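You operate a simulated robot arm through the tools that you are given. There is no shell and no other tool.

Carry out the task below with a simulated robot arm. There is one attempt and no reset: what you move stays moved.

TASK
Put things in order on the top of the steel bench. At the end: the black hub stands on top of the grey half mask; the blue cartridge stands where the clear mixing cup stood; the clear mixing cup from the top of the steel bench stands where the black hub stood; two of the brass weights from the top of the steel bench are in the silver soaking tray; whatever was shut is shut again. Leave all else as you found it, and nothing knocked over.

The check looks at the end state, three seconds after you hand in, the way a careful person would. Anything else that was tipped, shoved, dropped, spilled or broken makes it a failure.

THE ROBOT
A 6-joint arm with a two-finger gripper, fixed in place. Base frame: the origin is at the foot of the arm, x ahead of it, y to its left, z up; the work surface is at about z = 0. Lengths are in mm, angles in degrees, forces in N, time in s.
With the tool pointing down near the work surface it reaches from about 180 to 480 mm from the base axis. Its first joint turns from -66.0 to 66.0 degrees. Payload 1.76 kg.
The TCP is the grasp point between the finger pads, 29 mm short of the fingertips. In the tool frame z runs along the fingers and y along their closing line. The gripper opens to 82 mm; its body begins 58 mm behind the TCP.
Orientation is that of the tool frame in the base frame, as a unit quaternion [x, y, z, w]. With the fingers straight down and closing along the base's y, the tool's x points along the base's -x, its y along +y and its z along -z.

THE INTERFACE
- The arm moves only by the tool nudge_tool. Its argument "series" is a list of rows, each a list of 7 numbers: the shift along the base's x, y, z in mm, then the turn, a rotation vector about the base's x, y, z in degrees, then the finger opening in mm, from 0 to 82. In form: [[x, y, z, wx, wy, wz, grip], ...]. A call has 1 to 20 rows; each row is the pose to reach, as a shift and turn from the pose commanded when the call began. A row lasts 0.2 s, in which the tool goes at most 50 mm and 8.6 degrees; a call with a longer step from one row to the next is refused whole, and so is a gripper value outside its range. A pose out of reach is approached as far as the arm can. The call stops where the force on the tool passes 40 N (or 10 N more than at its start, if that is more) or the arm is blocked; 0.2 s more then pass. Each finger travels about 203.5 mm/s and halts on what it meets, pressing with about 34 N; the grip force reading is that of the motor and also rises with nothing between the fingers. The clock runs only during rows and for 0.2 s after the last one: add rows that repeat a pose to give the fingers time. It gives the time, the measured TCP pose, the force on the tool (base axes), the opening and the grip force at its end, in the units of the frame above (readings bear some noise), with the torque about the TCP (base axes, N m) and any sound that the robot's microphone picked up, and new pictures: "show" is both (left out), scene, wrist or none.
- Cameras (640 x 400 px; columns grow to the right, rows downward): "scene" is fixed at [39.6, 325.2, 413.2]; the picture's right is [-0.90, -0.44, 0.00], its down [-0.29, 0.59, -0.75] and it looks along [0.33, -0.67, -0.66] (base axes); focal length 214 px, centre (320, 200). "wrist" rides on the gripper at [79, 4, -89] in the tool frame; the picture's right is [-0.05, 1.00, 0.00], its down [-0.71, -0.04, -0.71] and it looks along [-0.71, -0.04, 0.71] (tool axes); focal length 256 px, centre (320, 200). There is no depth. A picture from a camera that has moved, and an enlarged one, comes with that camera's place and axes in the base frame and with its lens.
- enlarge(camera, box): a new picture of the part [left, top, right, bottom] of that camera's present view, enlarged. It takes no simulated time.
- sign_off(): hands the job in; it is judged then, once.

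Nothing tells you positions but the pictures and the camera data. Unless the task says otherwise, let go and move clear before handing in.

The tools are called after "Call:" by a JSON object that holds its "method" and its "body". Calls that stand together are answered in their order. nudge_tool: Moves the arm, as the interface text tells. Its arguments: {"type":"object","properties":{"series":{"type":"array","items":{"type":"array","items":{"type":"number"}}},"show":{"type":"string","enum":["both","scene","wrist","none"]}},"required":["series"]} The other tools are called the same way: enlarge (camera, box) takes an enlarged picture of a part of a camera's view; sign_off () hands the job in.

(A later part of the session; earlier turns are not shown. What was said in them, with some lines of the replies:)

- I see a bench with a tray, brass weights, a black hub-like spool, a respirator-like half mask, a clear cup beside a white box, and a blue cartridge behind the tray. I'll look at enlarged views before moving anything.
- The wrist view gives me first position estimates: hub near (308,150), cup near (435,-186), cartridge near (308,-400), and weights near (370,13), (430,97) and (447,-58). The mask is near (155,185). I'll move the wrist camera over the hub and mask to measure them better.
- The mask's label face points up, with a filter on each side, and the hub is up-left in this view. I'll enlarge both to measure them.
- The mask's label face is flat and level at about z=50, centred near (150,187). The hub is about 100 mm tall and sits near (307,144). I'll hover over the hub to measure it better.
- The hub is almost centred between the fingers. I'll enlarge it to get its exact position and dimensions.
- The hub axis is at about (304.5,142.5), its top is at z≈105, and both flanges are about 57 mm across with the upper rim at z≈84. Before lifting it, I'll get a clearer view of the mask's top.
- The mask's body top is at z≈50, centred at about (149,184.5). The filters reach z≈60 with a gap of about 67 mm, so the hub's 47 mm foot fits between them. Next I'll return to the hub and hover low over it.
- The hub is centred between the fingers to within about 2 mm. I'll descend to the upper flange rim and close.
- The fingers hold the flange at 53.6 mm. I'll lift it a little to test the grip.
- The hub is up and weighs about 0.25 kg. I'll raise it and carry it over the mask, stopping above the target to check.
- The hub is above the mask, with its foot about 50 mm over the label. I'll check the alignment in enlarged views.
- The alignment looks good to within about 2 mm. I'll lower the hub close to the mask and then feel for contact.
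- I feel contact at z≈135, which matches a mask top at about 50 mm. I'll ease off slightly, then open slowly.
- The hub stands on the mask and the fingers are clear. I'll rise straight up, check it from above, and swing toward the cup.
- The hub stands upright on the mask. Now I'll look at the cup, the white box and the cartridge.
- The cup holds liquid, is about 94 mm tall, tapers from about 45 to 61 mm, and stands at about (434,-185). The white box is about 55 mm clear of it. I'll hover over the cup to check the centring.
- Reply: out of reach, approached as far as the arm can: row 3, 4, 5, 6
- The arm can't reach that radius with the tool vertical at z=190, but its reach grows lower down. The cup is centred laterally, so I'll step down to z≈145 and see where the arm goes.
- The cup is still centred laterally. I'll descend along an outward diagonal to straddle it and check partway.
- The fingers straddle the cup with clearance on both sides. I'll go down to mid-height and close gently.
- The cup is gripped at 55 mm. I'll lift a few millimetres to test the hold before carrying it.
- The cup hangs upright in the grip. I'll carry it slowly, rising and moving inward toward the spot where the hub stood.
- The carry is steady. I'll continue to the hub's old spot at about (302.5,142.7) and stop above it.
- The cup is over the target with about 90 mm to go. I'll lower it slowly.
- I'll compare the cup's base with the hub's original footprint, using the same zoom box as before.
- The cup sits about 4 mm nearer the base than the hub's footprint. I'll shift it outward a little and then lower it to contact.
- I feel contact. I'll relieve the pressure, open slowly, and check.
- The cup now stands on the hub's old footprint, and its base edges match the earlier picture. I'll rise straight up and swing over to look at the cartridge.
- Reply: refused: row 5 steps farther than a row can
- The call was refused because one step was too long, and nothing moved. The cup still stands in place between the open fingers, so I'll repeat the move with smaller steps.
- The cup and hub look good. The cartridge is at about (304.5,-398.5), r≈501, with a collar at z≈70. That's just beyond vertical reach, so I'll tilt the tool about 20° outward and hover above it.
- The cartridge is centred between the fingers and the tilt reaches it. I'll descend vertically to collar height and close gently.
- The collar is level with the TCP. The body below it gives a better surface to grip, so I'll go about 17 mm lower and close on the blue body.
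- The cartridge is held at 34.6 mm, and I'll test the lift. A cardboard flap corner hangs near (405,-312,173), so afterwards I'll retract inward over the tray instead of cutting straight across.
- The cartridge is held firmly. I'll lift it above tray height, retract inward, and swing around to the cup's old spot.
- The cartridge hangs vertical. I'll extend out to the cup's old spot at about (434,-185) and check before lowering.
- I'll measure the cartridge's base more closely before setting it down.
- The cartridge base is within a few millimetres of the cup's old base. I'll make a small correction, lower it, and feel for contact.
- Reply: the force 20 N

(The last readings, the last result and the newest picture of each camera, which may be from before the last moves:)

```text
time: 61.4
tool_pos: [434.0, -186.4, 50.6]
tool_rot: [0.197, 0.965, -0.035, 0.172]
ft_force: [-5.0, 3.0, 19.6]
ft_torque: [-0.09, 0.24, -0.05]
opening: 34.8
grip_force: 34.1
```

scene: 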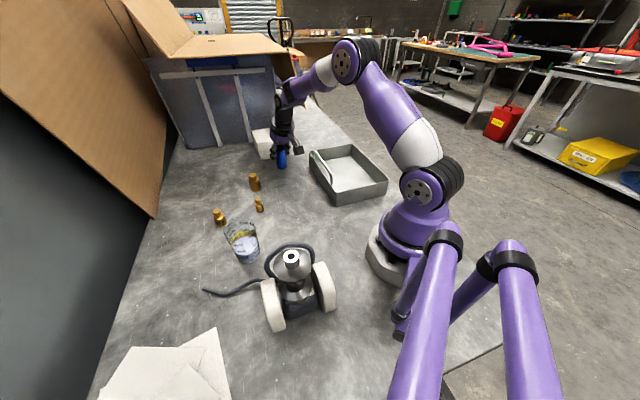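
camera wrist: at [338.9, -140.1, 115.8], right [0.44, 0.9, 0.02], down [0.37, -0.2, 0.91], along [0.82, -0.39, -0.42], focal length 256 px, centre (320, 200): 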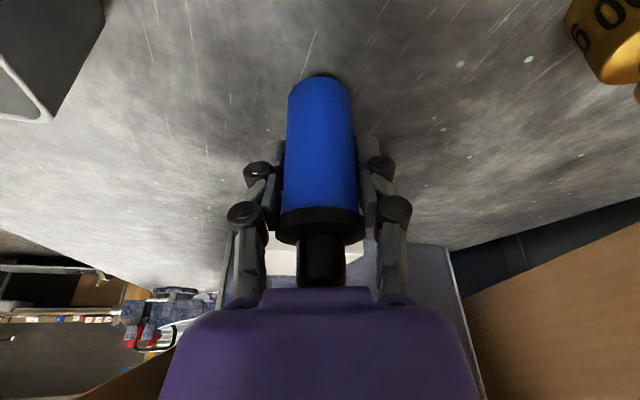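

The cartridge is down on the bench. I'll back off slightly and open slowly.

Call:
{"method": "nudge_tool", "body": {"series": [[0, 0, 0.8, 0, 0, 0, 25], [0, 0, 0.9, 0, 0, 0, 33], [0, 0, 0.9, 0, 0, 0, 36], [0, 0, 0.9, 0, 0, 0, 39], [0, 0, 0.9, 0, 0, 0, 45], [0, 0, 0.9, 0, 0, 0, 55], [0, 0, 0.9, 0, 0, 0, 68], [0, 0, 0.9, 0, 0, 0, 82], [0, 0, 0.9, 0, 0, 0, 82]]}}

Call:
{"method": "enlarge", "body": {"camera": "scene", "box": [240, 120, 320, 190]}}

```text
time: 63.4
tool_pos: [434.5, -187.1, 48.2]
tool_rot: [0.196, 0.965, -0.035, 0.171]
ft_force: [0.3, 0.2, -0.5]
ft_torque: [-0.02, 0.0, 0.04]
opening: 82.2
grip_force: 0.1
camera wrist: at [338.0, -141.7, 107.1], right [0.44, 0.9, 0.02], down [0.37, -0.2, 0.91], along [0.82, -0.39, -0.42], focal length 256 px, centre (320, 200)
```

scene: 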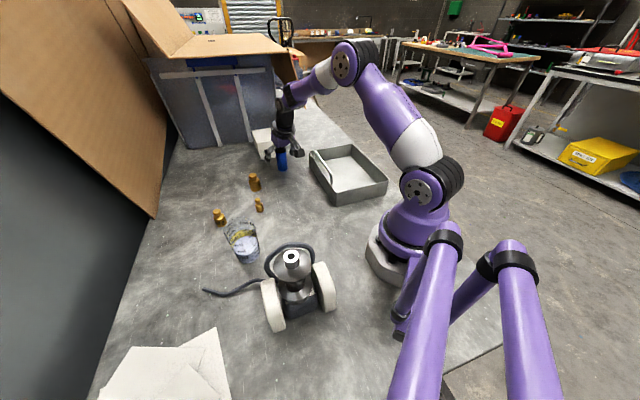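
wrist: 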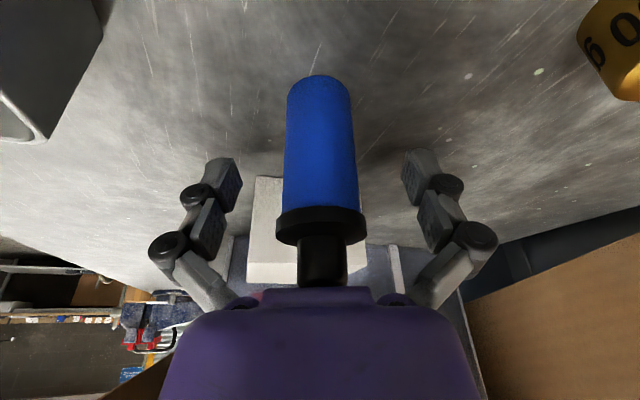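

```text
5.71 times, centred on (280, 155) of scene
camera zoom: at [39.6, 325.2, 413.2], right [-0.9, -0.44, 0.0], down [-0.29, 0.59, -0.75], along [0.33, -0.67, -0.66], focal length 1226 px, centre (549, 457)
```

zoom: 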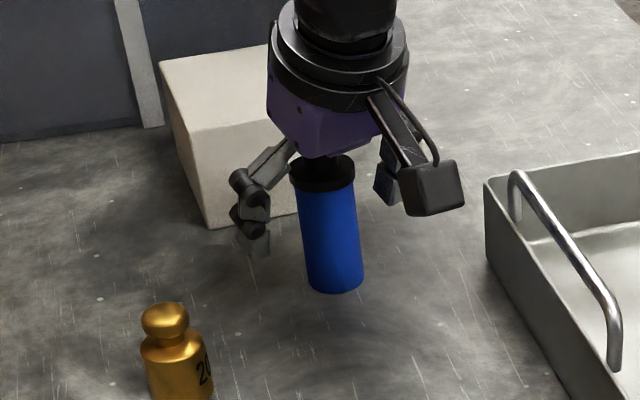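

The cartridge stands upright where the cup was. I'll rise straight up, level the tool, and move toward the weights.

Call:
{"method": "nudge_tool", "body": {"series": [[0, 0, 15, 0, 0, 0, 82], [0, 0, 45, 0, 0, 0, 82], [0, 0, 85, 0, 0, 0, 82], [-8, 5, 115, 0, 0, 0, 82], [-28, 25, 130, 1.96, 4.6, 0, 82], [-48, 50, 135, 3.92, 9.2, 0, 82], [-68, 80, 135, 5.88, 13.8, 0, 82], [-85, 110, 135, 7.84, 18.4, 0, 82], [-95, 140, 135, 7.84, 18.4, 0, 82], [-100, 155, 135, 7.84, 18.4, 0, 82], [-100, 155, 135, 7.84, 18.4, 0, 82]]}}

Call:
{"method": "enlarge", "body": {"camera": "scene", "box": [220, 110, 380, 220]}}

```text
time: 65.8
tool_pos: [333.7, -31.8, 186.0]
tool_rot: [0.2, 0.98, 0.0, 0.0]
ft_force: [0.4, 0.1, 0.0]
ft_torque: [0.0, 0.01, 0.04]
opening: 81.8
grip_force: 0.1
camera wrist: at [260.8, 3.4, 275.3], right [0.44, 0.9, 0.0], down [0.64, -0.31, 0.71], along [0.63, -0.31, -0.71], focal length 256 px, centre (320, 200)
```

scene: 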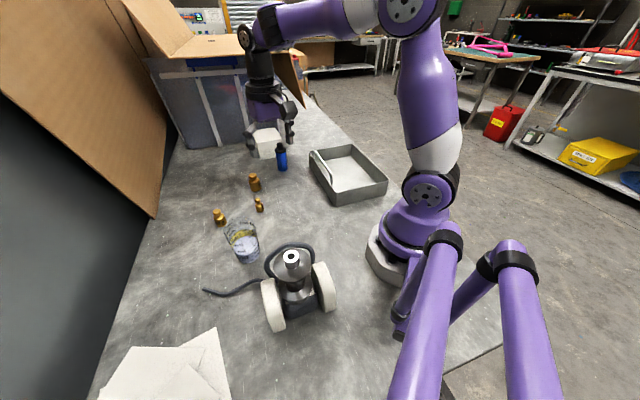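
wrist: 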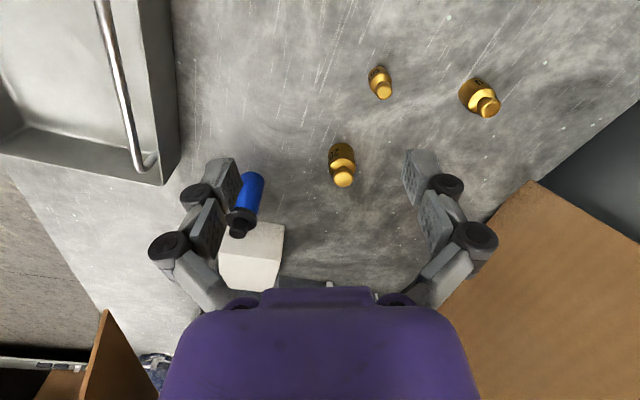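

```text
3.64 times, centred on (300, 165) of scene
camera zoom: at [39.6, 325.2, 413.2], right [-0.9, -0.44, 0.0], down [-0.29, 0.59, -0.75], along [0.33, -0.67, -0.66], focal length 780 px, centre (393, 327)
```

zoom: 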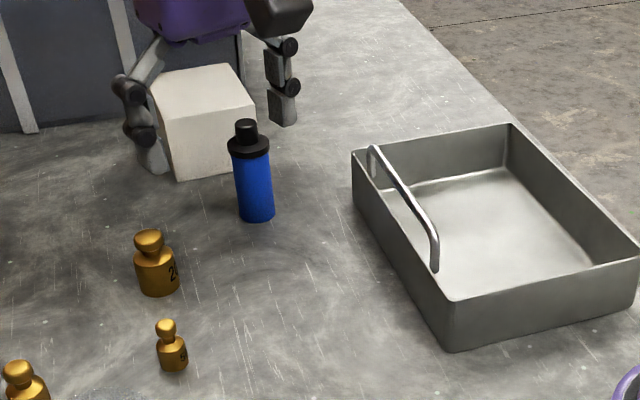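

The cartridge, cup and hub are all in place. Now I'll measure the weights.

Call:
{"method": "enlarge", "body": {"camera": "wrist", "box": [310, 50, 510, 200]}}

Call:
{"method": "enlarge", "body": {"camera": "scene", "box": [205, 160, 285, 230]}}

```text
2.67 times, centred on (410, 125) of wrist
camera zoom: at [260.8, 3.4, 275.3], right [0.44, 0.9, 0.0], down [0.64, -0.31, 0.71], along [0.63, -0.31, -0.71], focal length 683 px, centre (80, 400)
```

zoom: 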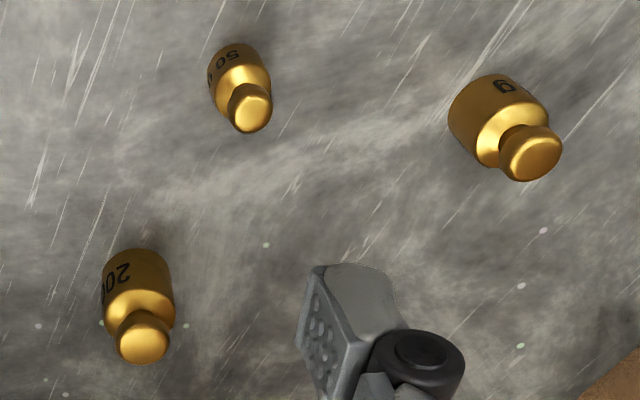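

```text
5.71 times, centred on (245, 195) of scene
camera zoom: at [39.6, 325.2, 413.2], right [-0.9, -0.44, 0.0], down [-0.29, 0.59, -0.75], along [0.33, -0.67, -0.66], focal length 1226 px, centre (749, 229)
```

zoom: 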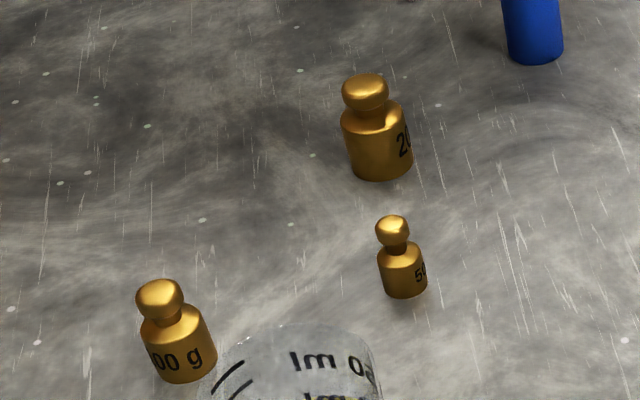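

The 50 g weight is at about (377,17) and is roughly 33 mm tall. The 200 g weight is at about (449,-54). I'll hover over the 50 g one first.

Call:
{"method": "nudge_tool", "body": {"series": [[14, 16, -20, 0, 0, 0, 70], [29, 33, -42, 0, 0, 0, 62], [43, 48.8, -66, 0, 0, 0, 62], [43, 48.8, -86, 0, 0, 0, 62], [43, 48.8, -86, 0, 0, 0, 62]]}}

Call:
{"method": "enlarge", "body": {"camera": "wrist", "box": [220, 60, 420, 220]}}

```text
time: 67.0
tool_pos: [376.7, 16.6, 99.1]
tool_rot: [0.199, 0.98, -0.001, 0.0]
ft_force: [-0.5, -0.7, 0.1]
ft_torque: [-0.02, 0.02, 0.01]
opening: 62.1
grip_force: 0.1
camera wrist: at [304.5, 52.3, 188.7], right [0.44, 0.9, 0.0], down [0.64, -0.31, 0.71], along [0.64, -0.31, -0.71], focal length 256 px, centre (320, 200)
```

scene: 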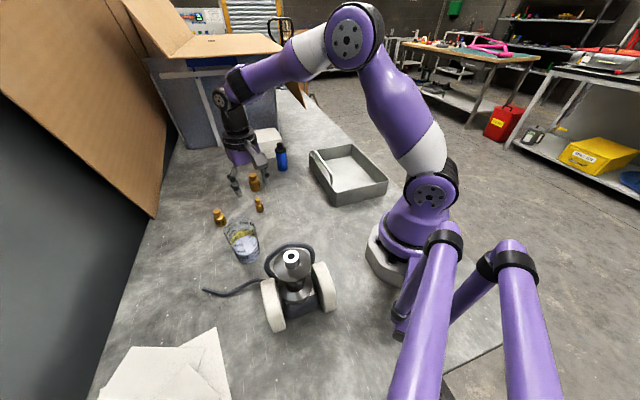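
wrist: 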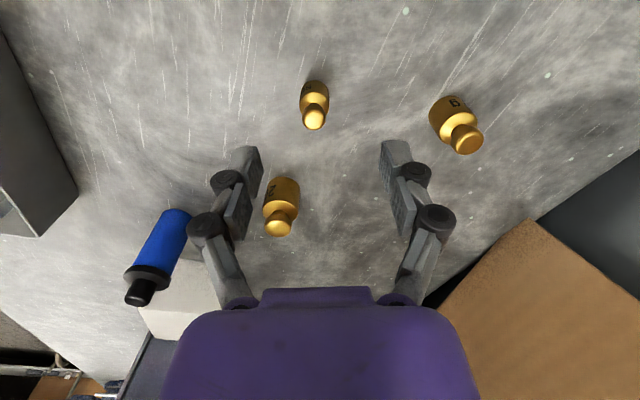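

```text
2.50 times, centred on (320, 140) of wrist
camera zoom: at [304.5, 52.3, 188.7], right [0.44, 0.9, 0.0], down [0.64, -0.31, 0.71], along [0.64, -0.31, -0.71], focal length 640 px, centre (320, 350)
```

zoom: 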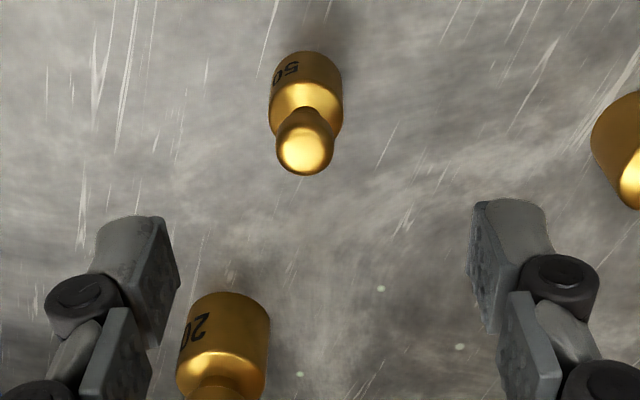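

The 50 g weight is about 4 mm to the left of centre. I'll correct for that, descend, and close on it.

Call:
{"method": "nudge_tool", "body": {"series": [[-1.5, -3.6, -15, 0, 0, 0, 62], [-1.5, -3.6, -35, 0, 0, 0, 62], [-1.5, -3.6, -55, 0, 0, 0, 62], [-1.5, -3.6, -66, 0, 0, 0, 62], [-1.5, -3.6, -66, 0, 0, 0, 62], [-1.5, -3.6, -66, 0, 0, 0, 50], [-1.5, -3.6, -66, 0, 0, 0, 38], [-1.5, -3.6, -66, 0, 0, 0, 30], [-1.5, -3.6, -66, 0, 0, 0, 24], [-1.5, -3.6, -66, 0, 0, 0, 18], [-1.5, -3.6, -66, 0, 0, 0, 12], [-1.5, -3.6, -66, 0, 0, 0, 12]]}}

Call:
{"method": "enlarge", "body": {"camera": "wrist", "box": [220, 60, 420, 260]}}

```text
time: 69.6
tool_pos: [376.7, 15.3, 32.4]
tool_rot: [0.199, 0.98, 0.0, 0.0]
ft_force: [-1.0, -0.5, 1.0]
ft_torque: [-0.02, -0.04, 0.03]
opening: 19.5
grip_force: 34.4
camera wrist: at [303.2, 49.1, 122.9], right [0.44, 0.9, 0.0], down [0.64, -0.31, 0.71], along [0.64, -0.31, -0.71], focal length 256 px, centre (320, 200)
```

scene: 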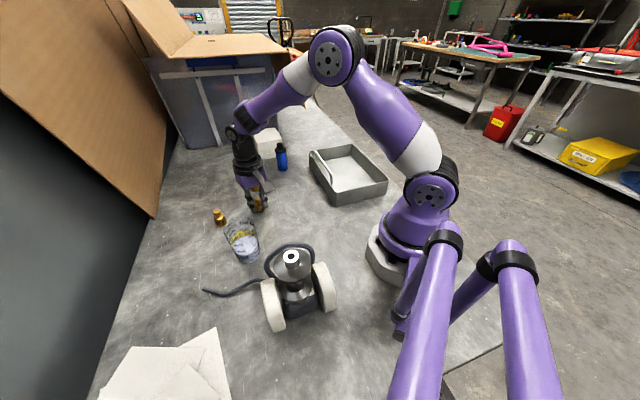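
wrist: 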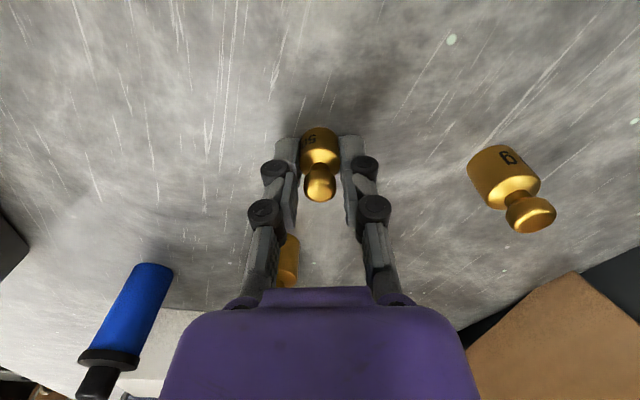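

```text
2.00 times, centred on (320, 160) of wrist
camera zoom: at [303.2, 49.1, 122.9], right [0.44, 0.9, 0.0], down [0.64, -0.31, 0.71], along [0.64, -0.31, -0.71], focal length 512 px, centre (320, 280)
```

zoom: 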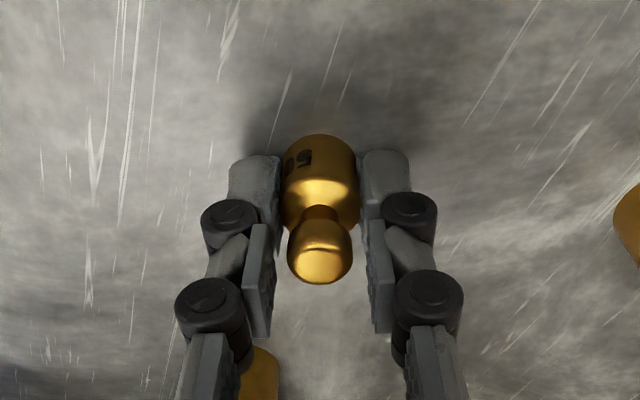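

The 50 g weight is gripped at 19.5 mm. I'll lift it and carry it over the tray.

Call:
{"method": "nudge_tool", "body": {"series": [[0, 0, 8, 0, 0, 0, 12], [0, 0, 28, 0, 0, 0, 12], [0, 0, 55, 0, 0, 0, 12], [-6, -8, 82, 0, 0, 0, 12], [-20, -25, 100, 0, 0, -2, 12], [-40, -50, 106, 0, 0, -5, 12], [-62, -78, 106, 0, 0, -8, 12], [-85, -107, 106, 0, 0, -11, 12], [-108, -136, 106, 0, 0, -14, 12], [-131, -165, 106, 0, 0, -17, 12], [-153, -193, 106, 0, 0, -19.5, 12], [-170, -214, 106, 0, 0, -19.5, 12], [-176, -222, 106, 0, 0, -19.5, 12], [-176, -222, 106, 0, 0, -19.5, 12]]}}

Call:
{"method": "enlarge", "body": {"camera": "scene", "box": [280, 90, 420, 230]}}

```text
time: 72.6
tool_pos: [199.2, -208.9, 139.4]
tool_rot: [0.362, 0.932, 0.001, 0.0]
ft_force: [0.5, -0.6, -0.7]
ft_torque: [-0.01, 0.0, -0.02]
opening: 19.4
grip_force: 34.0
camera wrist: at [143.0, -152.0, 229.2], right [0.71, 0.7, 0.0], down [0.5, -0.5, 0.71], along [0.49, -0.5, -0.71], focal length 256 px, centre (320, 200)
```

scene: 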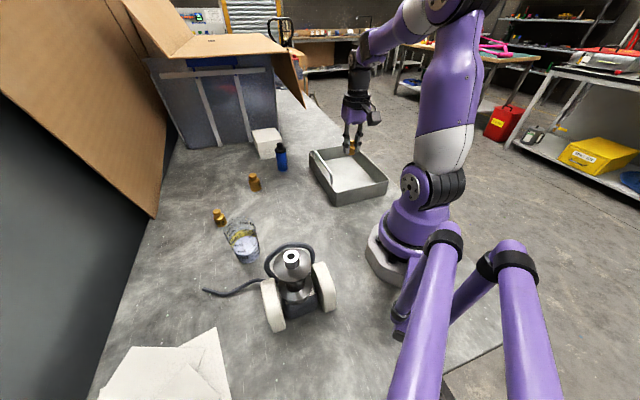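
wrist: 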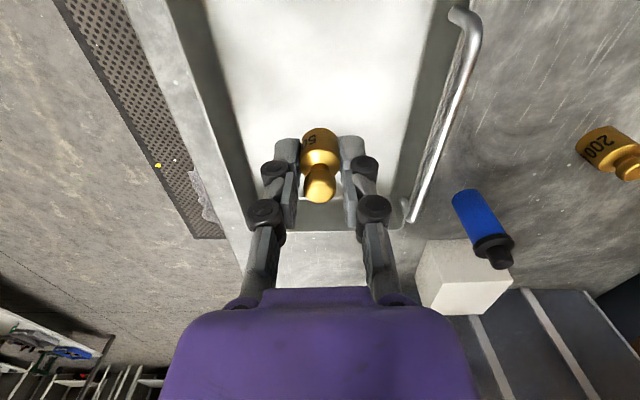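

```text
2.86 times, centred on (350, 160) of scene
camera zoom: at [39.6, 325.2, 413.2], right [-0.9, -0.44, 0.0], down [-0.29, 0.59, -0.75], along [0.33, -0.67, -0.66], focal length 613 px, centre (234, 314)
```

zoom: 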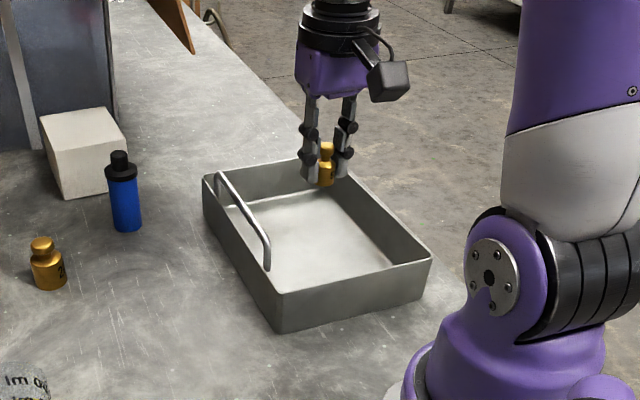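

The 50 g weight is over the tray floor, centred between the walls. I'll lower it.

Call:
{"method": "nudge_tool", "body": {"series": [[0, 0, -12, 0, 0, 0, 12], [0, 0, -32, 0, 0, 0, 12], [0, 0, -55, 0, 0, 0, 12], [0, 0, -75, 0, 0, 0, 12], [0, 0, -90, 0, 0, 0, 12], [0, 0, -97, 0, 0, 0, 12], [0, 0, -99, 0, 0, 0, 12], [0, 0, -99, 0, 0, 0, 12]]}}

Call:
{"method": "enlarge", "body": {"camera": "scene", "box": [280, 110, 420, 230]}}

```text
time: 74.4
tool_pos: [200.9, -209.0, 39.6]
tool_rot: [0.363, 0.932, 0.0, 0.0]
ft_force: [0.2, 0.3, 0.1]
ft_torque: [0.03, 0.0, -0.01]
opening: 19.7
grip_force: 33.7
camera wrist: at [143.1, -151.8, 129.2], right [0.71, 0.7, 0.0], down [0.49, -0.51, 0.71], along [0.49, -0.51, -0.71], focal length 256 px, centre (320, 200)
```

scene: 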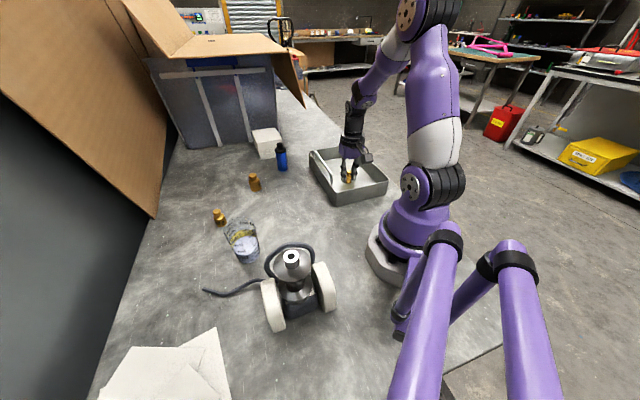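
wrist: 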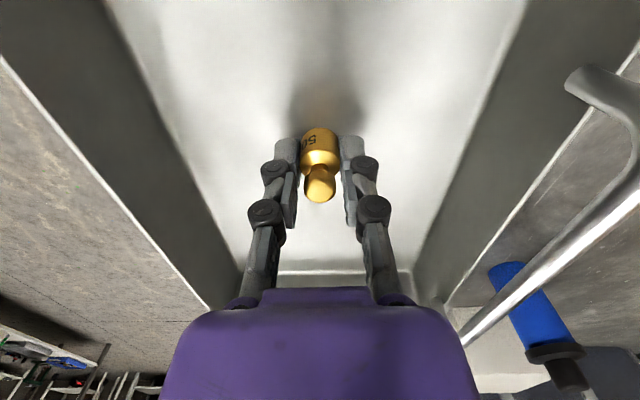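

```text
3.33 times, centred on (350, 170) of scene
camera zoom: at [39.6, 325.2, 413.2], right [-0.9, -0.44, 0.0], down [-0.29, 0.59, -0.75], along [0.33, -0.67, -0.66], focal length 715 px, centre (220, 300)
```

zoom: 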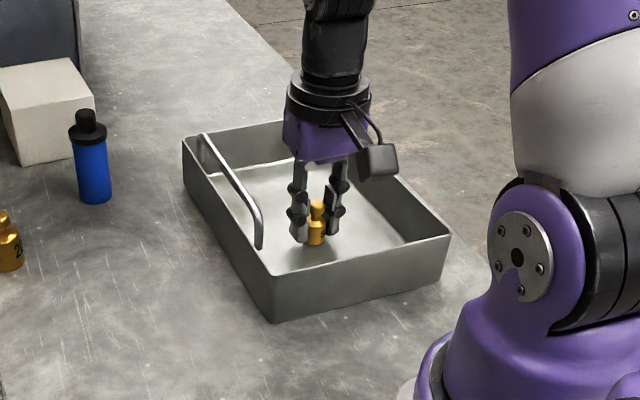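

Call:
{"method": "nudge_tool", "body": {"series": [[0, 0, -1, 0, 0, 0, 12], [0, 0, -2, 0, 0, 0, 12], [0, 0, -3, 0, 0, 0, 12], [0, 0, -3, 0, 0, 0, 12]], "show": "none"}}

```text
time: 75.4
tool_pos: [200.5, -208.3, 35.8]
tool_rot: [0.362, 0.932, 0.0, 0.0]
ft_force: [-1.3, 1.1, 8.7]
ft_torque: [0.11, 0.06, -0.02]
opening: 19.5
grip_force: 34.2
```

The weight is touching the tray floor. I'll ease off, open modestly, and rise.

Call:
{"method": "nudge_tool", "body": {"series": [[0, 0, 0.5, 0, 0, 0, 12], [0, 0, 0.5, 0, 0, 0, 19], [0, 0, 0.5, 0, 0, 0, 22], [0, 0, 0.5, 0, 0, 0, 28], [0, 0, 0.5, 0, 0, 0, 40], [0, 0, 0.5, 0, 0, 0, 46], [0, 0, 0.5, 0, 0, 0, 46], [0, 0, 12, 0, 0, 0, 46], [0, 0, 40, 0, 0, 0, 46], [0, 0, 75, 0, 0, 0, 46], [0, 0, 110, 0, 0, 0, 46], [0, 0, 110, 0, 0, 0, 46]]}}

Call:
{"method": "enlarge", "body": {"camera": "scene", "box": [280, 110, 420, 230]}}

```text
time: 78.0
tool_pos: [199.8, -208.3, 146.2]
tool_rot: [0.362, 0.932, 0.0, 0.0]
ft_force: [-0.6, 0.3, -0.6]
ft_torque: [-0.02, 0.02, -0.01]
opening: 46.1
grip_force: 0.0
camera wrist: at [143.1, -151.8, 236.9], right [0.71, 0.7, 0.0], down [0.49, -0.51, 0.71], along [0.49, -0.51, -0.71], focal length 256 px, centre (320, 200)
```

scene: 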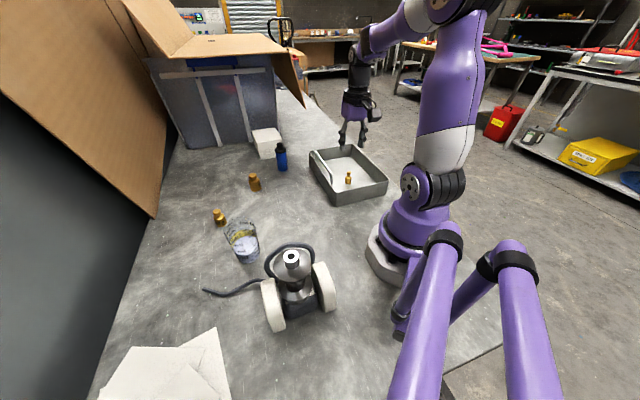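
wrist: 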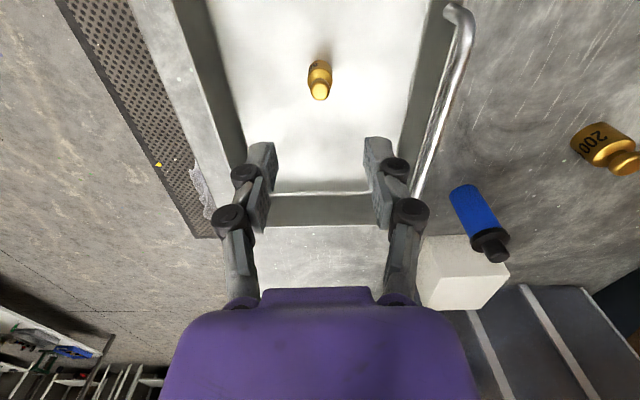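

```text
3.33 times, centred on (350, 170) of scene
camera zoom: at [39.6, 325.2, 413.2], right [-0.9, -0.44, 0.0], down [-0.29, 0.59, -0.75], along [0.33, -0.67, -0.66], focal length 715 px, centre (220, 300)
```

zoom: 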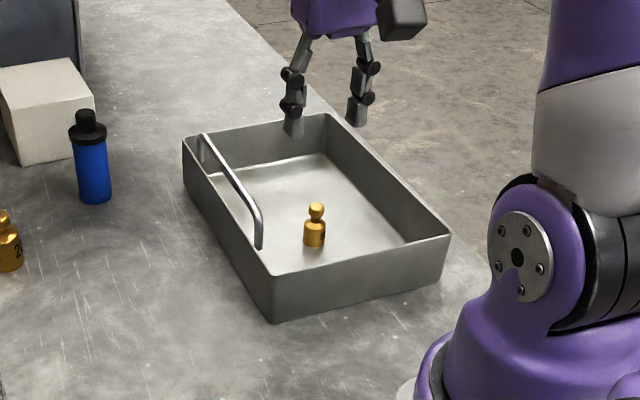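

The 50 g weight stands in the tray. Next I'll hover near the 200 g weight.

Call:
{"method": "nudge_tool", "body": {"series": [[15, 10, 4, 0, 0, 0, 46], [45, 29, 4, 0, 0, 4, 50], [80, 52, 2, 0, 0, 9, 60], [115, 75, 0, 0, 0, 14, 70], [150, 97, -3, 0, 0, 19, 70], [185, 120, -8, 0, 0, 24, 70], [218, 142, -14, 0, 0, 29, 70], [240, 156, -20, 0, 0, 32.5, 70], [240, 156, -26, 0, 0, 32.5, 70], [240, 156, -26, 0, 0, 32.5, 70]]}}

Call:
{"method": "enlarge", "body": {"camera": "wrist", "box": [220, 40, 420, 200]}}

```text
time: 80.2
tool_pos: [439.7, -52.8, 120.2]
tool_rot: [0.087, 0.996, 0.0, 0.0]
ft_force: [-0.2, 0.2, -0.1]
ft_torque: [0.03, 0.02, 0.01]
opening: 69.8
grip_force: 0.1
camera wrist: at [360.7, -34.0, 210.5], right [0.23, 0.97, 0.0], down [0.69, -0.16, 0.71], along [0.69, -0.16, -0.71], focal length 256 px, centre (320, 200)
```

scene: 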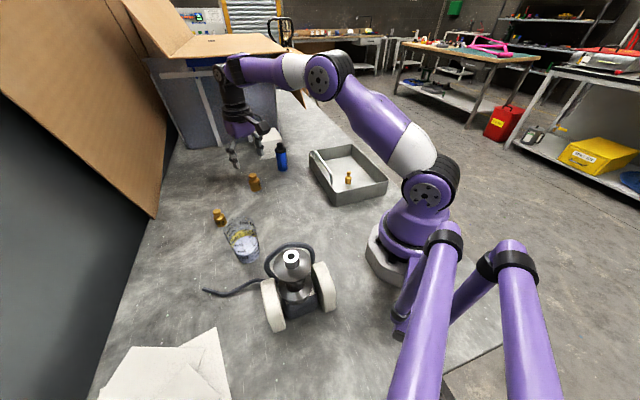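
wrist: 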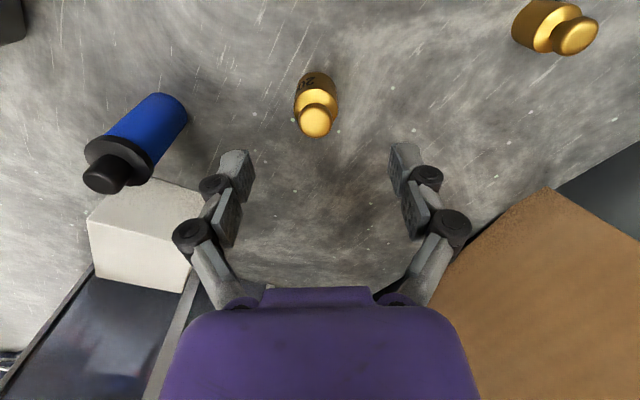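

```text
2.50 times, centred on (320, 120) of wrist
camera zoom: at [360.7, -34.0, 210.5], right [0.23, 0.97, 0.0], down [0.69, -0.16, 0.71], along [0.69, -0.16, -0.71], focal length 640 px, centre (320, 400)
```

zoom: 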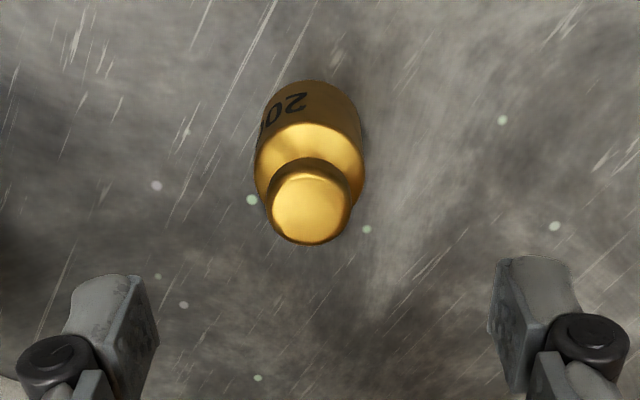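

The 200 g weight is about 8 mm further out and 2.5 mm to the left. I'll correct, descend, and grip its body.

Call:
{"method": "nudge_tool", "body": {"series": [[4, -2, -10, 0, 0, 0, 70], [7.9, -3.9, -30, 0, 0, 0, 70], [7.9, -3.9, -52, 0, 0, 0, 70], [7.9, -3.9, -72, 0, 0, 0, 70], [7.9, -3.9, -85, 0, 0, 0, 70], [7.9, -3.9, -86.5, 0, 0, 0, 70], [7.9, -3.9, -86.5, 0, 0, 0, 58], [7.9, -3.9, -86.5, 0, 0, 0, 46], [7.9, -3.9, -86.5, 0, 0, 0, 38], [7.9, -3.9, -86.5, 0, 0, 0, 32], [7.9, -3.9, -86.5, 0, 0, 0, 26], [7.9, -3.9, -86.5, 0, 0, 0, 22], [7.9, -3.9, -86.5, 0, 0, 0, 22]]}}

Call:
{"method": "enlarge", "body": {"camera": "wrist", "box": [220, 60, 420, 260]}}

```text
time: 83.0
tool_pos: [447.8, -57.7, 33.5]
tool_rot: [0.087, 0.996, 0.0, 0.0]
ft_force: [-0.7, -0.8, 1.1]
ft_torque: [0.0, 0.03, 0.03]
opening: 32.2
grip_force: 33.8
camera wrist: at [368.5, -38.6, 124.2], right [0.23, 0.97, 0.0], down [0.69, -0.16, 0.71], along [0.69, -0.16, -0.71], focal length 256 px, centre (320, 200)
```

scene: 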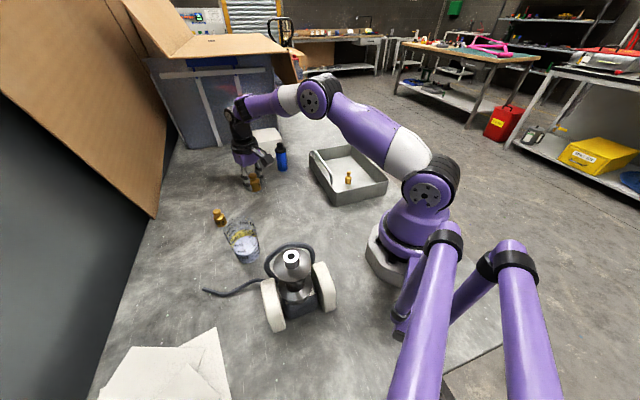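
wrist: 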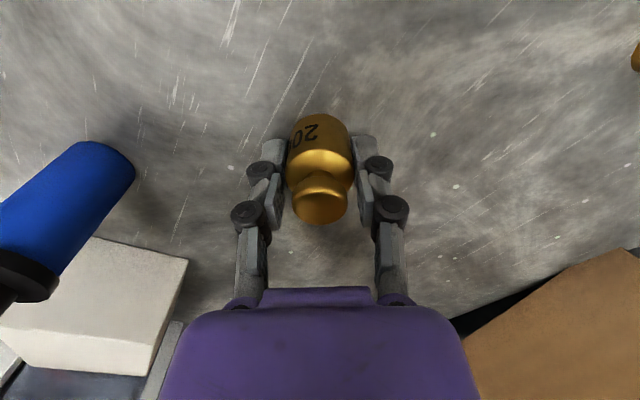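

```text
2.00 times, centred on (320, 160) of wrist
camera zoom: at [368.5, -38.6, 124.2], right [0.23, 0.97, 0.0], down [0.69, -0.16, 0.71], along [0.69, -0.16, -0.71], focal length 512 px, centre (320, 280)
```

zoom: 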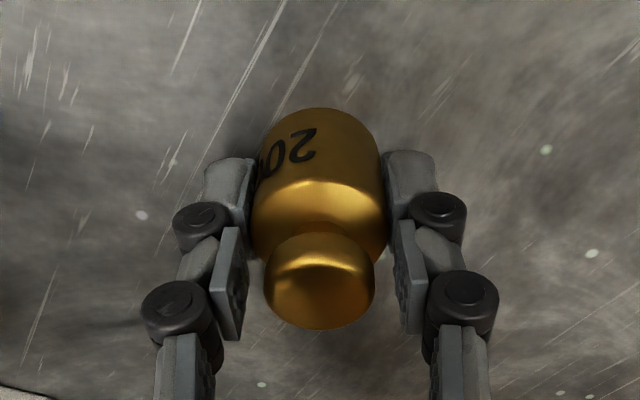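

The 200 g weight is gripped at 32.2 mm. I'll lift it and carry it to the tray, about 60 mm from the first weight.

Call:
{"method": "nudge_tool", "body": {"series": [[0, 0, 6, 0, 0, 0, 22], [0, 0, 22, 0, 0, 0, 22], [0, 0, 45, 0, 0, 0, 22], [-3, -3, 70, 0, 0, 0, 22], [-12, -11, 92, 0, 0, -1, 22], [-26, -24, 105, 0, 0, -4, 22], [-46, -43, 108, 0, 0, -8, 22], [-68, -64, 108, 0, 0, -12, 22], [-91, -85, 108, 0, 0, -16, 22], [-114, -107, 108, 0, 0, -20, 22], [-137, -129, 108, 0, 0, -24, 22], [-160, -150, 108, 0, 0, -28, 22], [-182, -171, 108, 0, 0, -31, 22], [-198, -186, 108, 0, 0, -32.5, 22], [-204.8, -192.3, 108, 0, 0, -32.5, 22], [-204.8, -192.3, 108, 0, 0, -32.5, 22]]}}

Call:
{"method": "enlarge", "body": {"camera": "scene", "box": [240, 100, 400, 230]}}

```text
time: 86.4
tool_pos: [241.9, -249.0, 142.9]
tool_rot: [0.362, 0.932, 0.0, 0.0]
ft_force: [0.0, -0.4, -1.5]
ft_torque: [0.0, 0.01, 0.01]
opening: 32.1
grip_force: 34.1
camera wrist: at [185.4, -191.8, 232.5], right [0.71, 0.7, 0.0], down [0.49, -0.51, 0.71], along [0.49, -0.51, -0.71], focal length 256 px, centre (320, 200)
```

scene: 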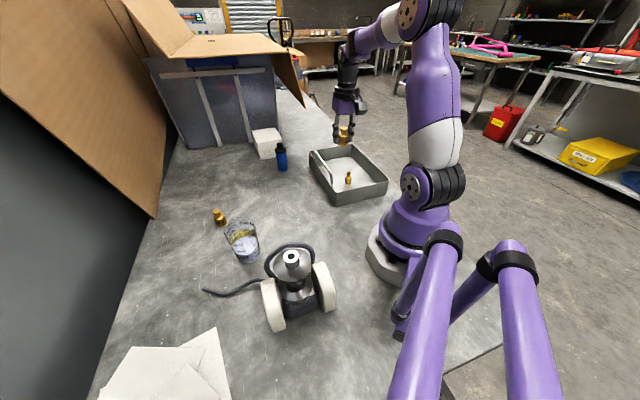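
wrist: 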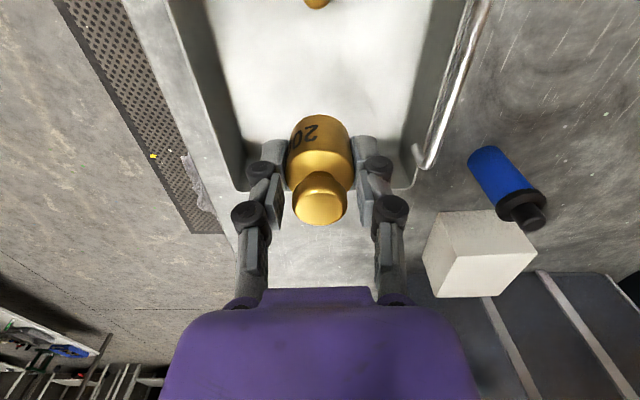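

```text
3.08 times, centred on (320, 165) of scene
camera zoom: at [39.6, 325.2, 413.2], right [-0.9, -0.44, 0.0], down [-0.29, 0.59, -0.75], along [0.33, -0.67, -0.66], focal length 660 px, centre (320, 308)
```

zoom: 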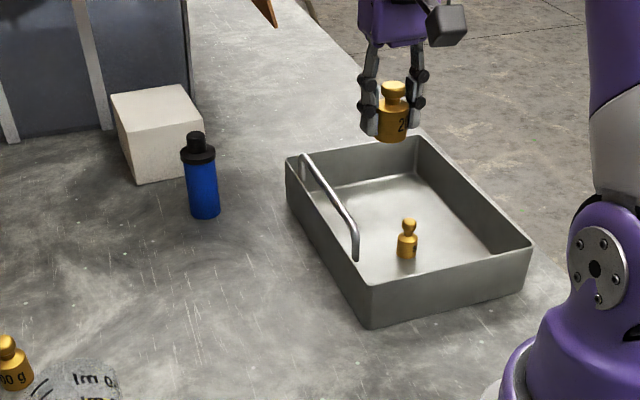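

It's over the tray and clear of the first weight. I'll lower it to just above the floor.

Call:
{"method": "nudge_tool", "body": {"series": [[0, 0, -10, 0, 0, 0, 22], [0, 0, -28, 0, 0, 0, 22], [0, 0, -50, 0, 0, 0, 22], [0, 0, -72, 0, 0, 0, 22], [0, 0, -90, 0, 0, 0, 22], [0, 0, -99, 0, 0, 0, 22], [0, 0, -101, 0, 0, 0, 22], [0, 0, -101, 0, 0, 0, 22]]}}

Call:
{"method": "enlarge", "body": {"camera": "scene", "box": [280, 110, 420, 230]}}

```text
time: 88.2
tool_pos: [243.3, -247.3, 40.6]
tool_rot: [0.363, 0.932, 0.0, 0.0]
ft_force: [0.5, 0.1, -1.7]
ft_torque: [-0.01, 0.0, 0.03]
opening: 32.4
grip_force: 33.8
camera wrist: at [186.0, -191.7, 130.6], right [0.71, 0.7, 0.0], down [0.49, -0.51, 0.71], along [0.49, -0.51, -0.71], focal length 256 px, centre (320, 200)
```

scene: 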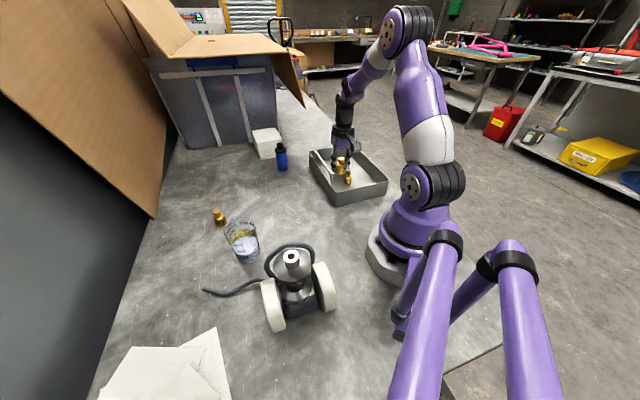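
wrist: 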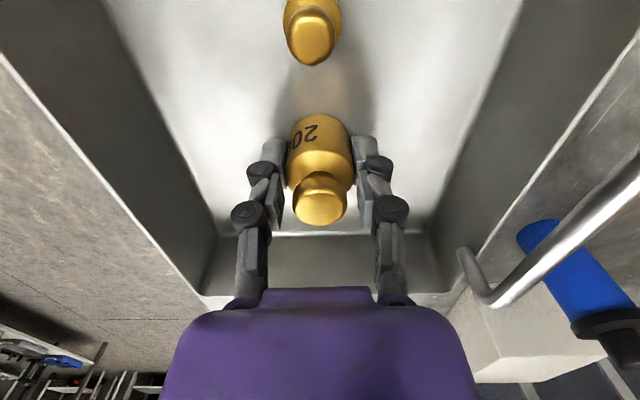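

```text
3.33 times, centred on (350, 170) of scene
camera zoom: at [39.6, 325.2, 413.2], right [-0.9, -0.44, 0.0], down [-0.29, 0.59, -0.75], along [0.33, -0.67, -0.66], focal length 715 px, centre (220, 300)
```

zoom: 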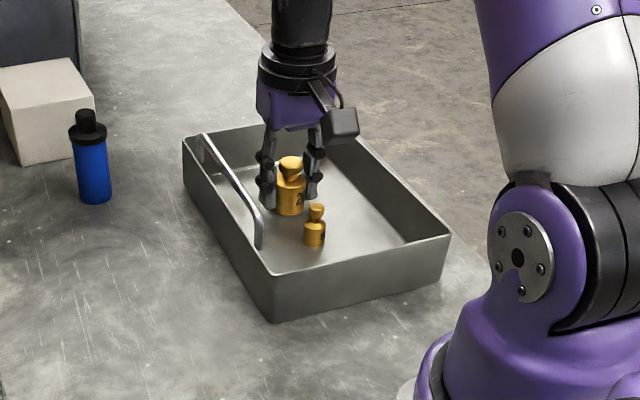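

Call:
{"method": "nudge_tool", "body": {"series": [[0, 0, -1, 0, 0, 0, 22], [0, 0, -2, 0, 0, 0, 22], [0, 0, -3, 0, 0, 0, 22], [0, 0, -3, 0, 0, 0, 22]], "show": "none"}}

```text
time: 89.2
tool_pos: [243.9, -249.5, 38.9]
tool_rot: [0.363, 0.932, 0.0, -0.001]
ft_force: [-3.4, 2.0, 8.4]
ft_torque: [0.1, 0.12, -0.03]
opening: 31.9
grip_force: 34.4
```

The 200 g weight is on the tray floor. I'll ease off, open, and rise clear.

Call:
{"method": "nudge_tool", "body": {"series": [[0, 0, 0.5, 0, 0, 0, 22], [0, 0, 0.5, 0, 0, 0, 31], [0, 0, 0.5, 0, 0, 0, 34], [0, 0, 0.5, 0, 0, 0, 40], [0, 0, 0.5, 0, 0, 0, 50], [0, 0, 0.5, 0, 0, 0, 60], [0, 0, 0.5, 0, 0, 0, 60], [0, 0, 12, 0, 0, 0, 60], [0, 0, 40, 0, 0, 0, 60], [0, 0, 80, 0, 0, 0, 60], [0, 0, 120, 0, 0, 0, 60], [0, 0, 150, 0, 0, 0, 60], [0, 0, 150, 0, 0, 0, 60]]}}

Call:
{"method": "enlarge", "body": {"camera": "scene", "box": [280, 110, 420, 230]}}

Call:
{"method": "enlarge", "body": {"camera": "scene", "box": [180, 110, 350, 340]}}

```text
time: 92.0
tool_pos: [242.9, -247.8, 188.7]
tool_rot: [0.362, 0.932, 0.0, 0.0]
ft_force: [-0.3, 0.5, -0.2]
ft_torque: [0.04, 0.03, -0.02]
opening: 59.9
grip_force: 0.0
camera wrist: at [185.9, -191.2, 278.4], right [0.71, 0.7, 0.0], down [0.49, -0.51, 0.71], along [0.49, -0.51, -0.71], focal length 256 px, centre (320, 200)
```

scene: 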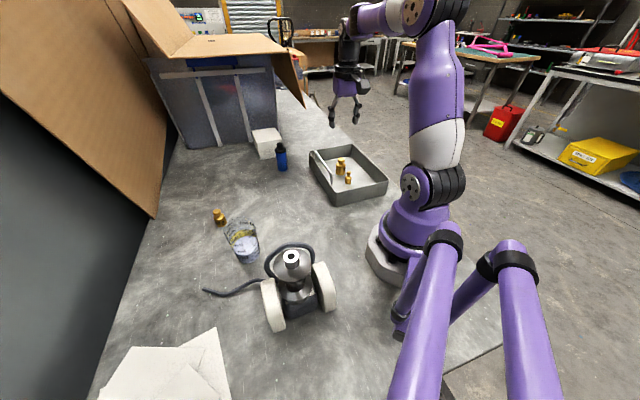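
wrist: 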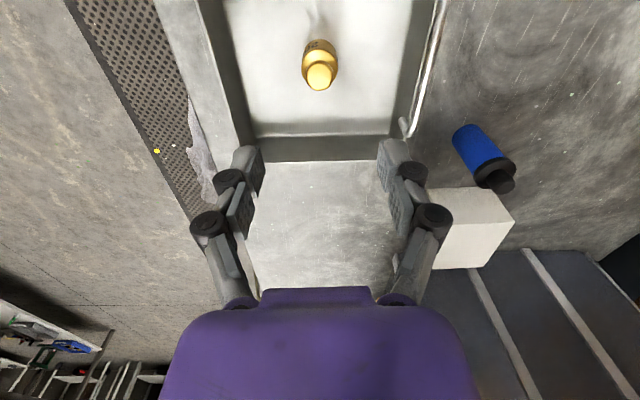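

```text
3.33 times, centred on (350, 170) of scene
camera zoom: at [39.6, 325.2, 413.2], right [-0.9, -0.44, 0.0], down [-0.29, 0.59, -0.75], along [0.33, -0.67, -0.66], focal length 715 px, centre (220, 300)
```

zoom: 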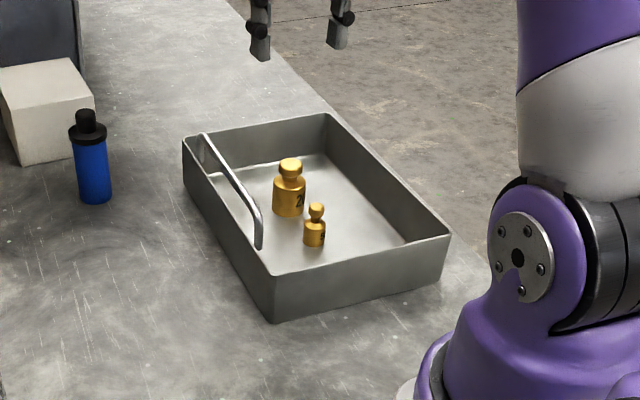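

```text
1.74 times, centred on (265, 225) of scene
camera zoom: at [39.6, 325.2, 413.2], right [-0.9, -0.44, 0.0], down [-0.29, 0.59, -0.75], along [0.33, -0.67, -0.66], focal length 373 px, centre (416, 156)
```

zoom: 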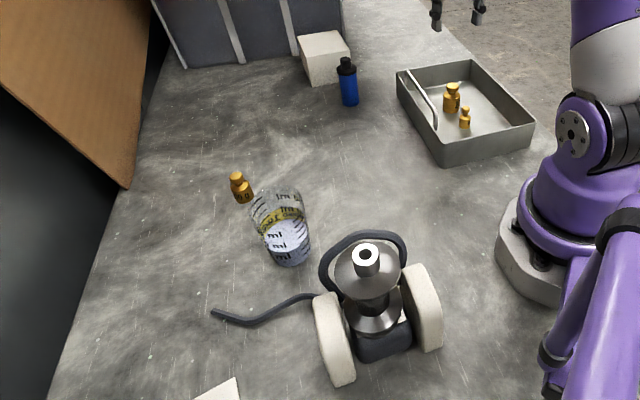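

Everything is in place: both weights stand in the tray, the cartridge, cup and hub are upright, and nothing else was disturbed. I'll move the arm back near its starting pose, well clear, for a final check.

Call:
{"method": "nudge_tool", "body": {"series": [[5, 20, 15, 0, 0, 6, 70], [10, 45, 30, 0, 0, 12, 82], [17, 72, 45, 0, 0, 18, 82], [24, 100, 58, 0, 0, 25, 82], [31, 127, 69, 0, 0, 32, 82], [39, 154, 79, 0, 0, 39, 82], [39, 154, 79, 0, 0, 42, 82], [39, 154, 79, 0, 0, 42, 82]]}}

Call:
{"method": "enlarge", "body": {"camera": "scene", "box": [180, 200, 350, 350]}}

Call:
{"method": "enlarge", "body": {"camera": "scene", "box": [180, 100, 400, 240]}}

```text
time: 93.8
tool_pos: [282.9, -93.6, 266.8]
tool_rot: [0.004, 1.0, 0.0, 0.0]
ft_force: [0.1, -0.3, 0.2]
ft_torque: [0.01, 0.0, 0.02]
opening: 82.0
grip_force: 0.0
camera wrist: at [202.0, -89.4, 356.9], right [0.06, 1.0, 0.0], down [0.71, -0.04, 0.71], along [0.71, -0.04, -0.71], focal length 256 px, centre (320, 200)
```

scene: 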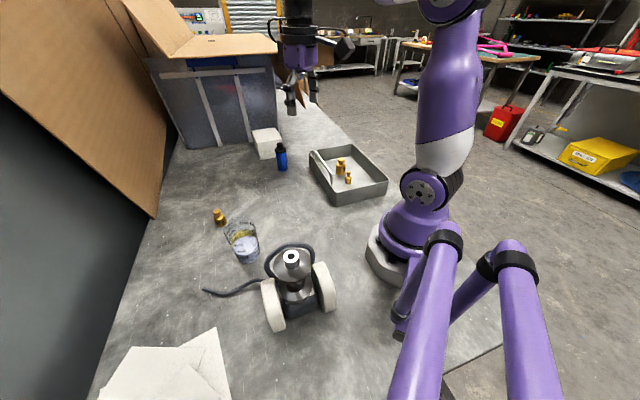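
wrist: 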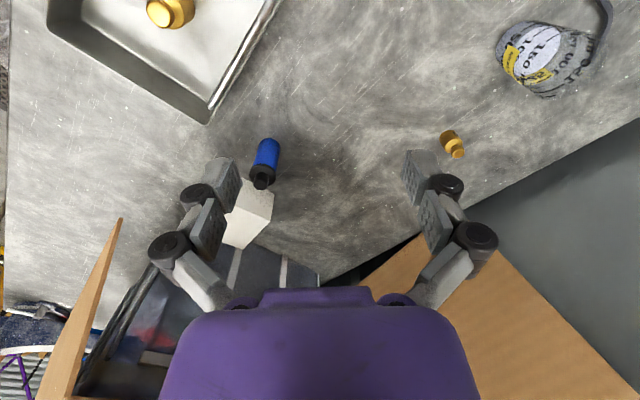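

```text
2.67 times, centred on (265, 275) of scene
camera zoom: at [39.6, 325.2, 413.2], right [-0.9, -0.44, 0.0], down [-0.29, 0.59, -0.75], along [0.33, -0.67, -0.66], focal length 572 px, centre (467, 0)
```

zoom: 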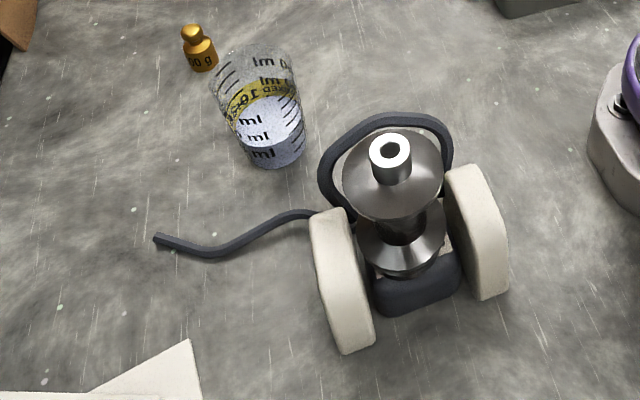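

```text
2.86 times, centred on (290, 170) of scene
camera zoom: at [39.6, 325.2, 413.2], right [-0.9, -0.44, 0.0], down [-0.29, 0.59, -0.75], along [0.33, -0.67, -0.66], focal length 613 px, centre (406, 286)
```

zoom: 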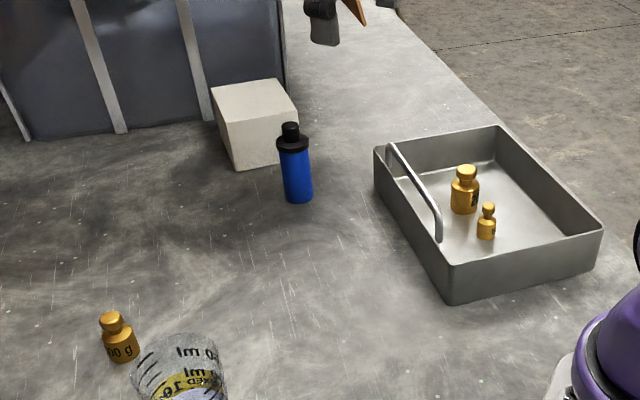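

The final check matches the task. The hub stands on the mask, the cup is where the hub was, the cartridge is where the cup was, and the 50 g and 200 g weights stand in the tray. The third weight, the white box, the tray and the mask are where they were, nothing needed opening, and the arm is clear, so I'm handing in.

Call:
{"method": "sign_off", "body": {}}

```text
The job is handed in.
```

The job is handed in. From the last pictures before handing in, everything asked for was in place:

- **Hub:** it stands upright on top of the grey half mask.
- **Mixing cup:** it stands where the hub stood, and its liquid looked undisturbed.
- **Cartridge:** it stands upright within a few millimetres of where the cup stood.
- **Weights:** the 50 g and 200 g brass weights stand in the soaking tray, and the third is still in its place on the bench.
- **Everything else:** nothing was knocked over, and the tray, white box and mask look unmoved. I opened nothing, so there was nothing to shut again.

The gripper is open and the arm is back near its starting pose, clear of the bench.
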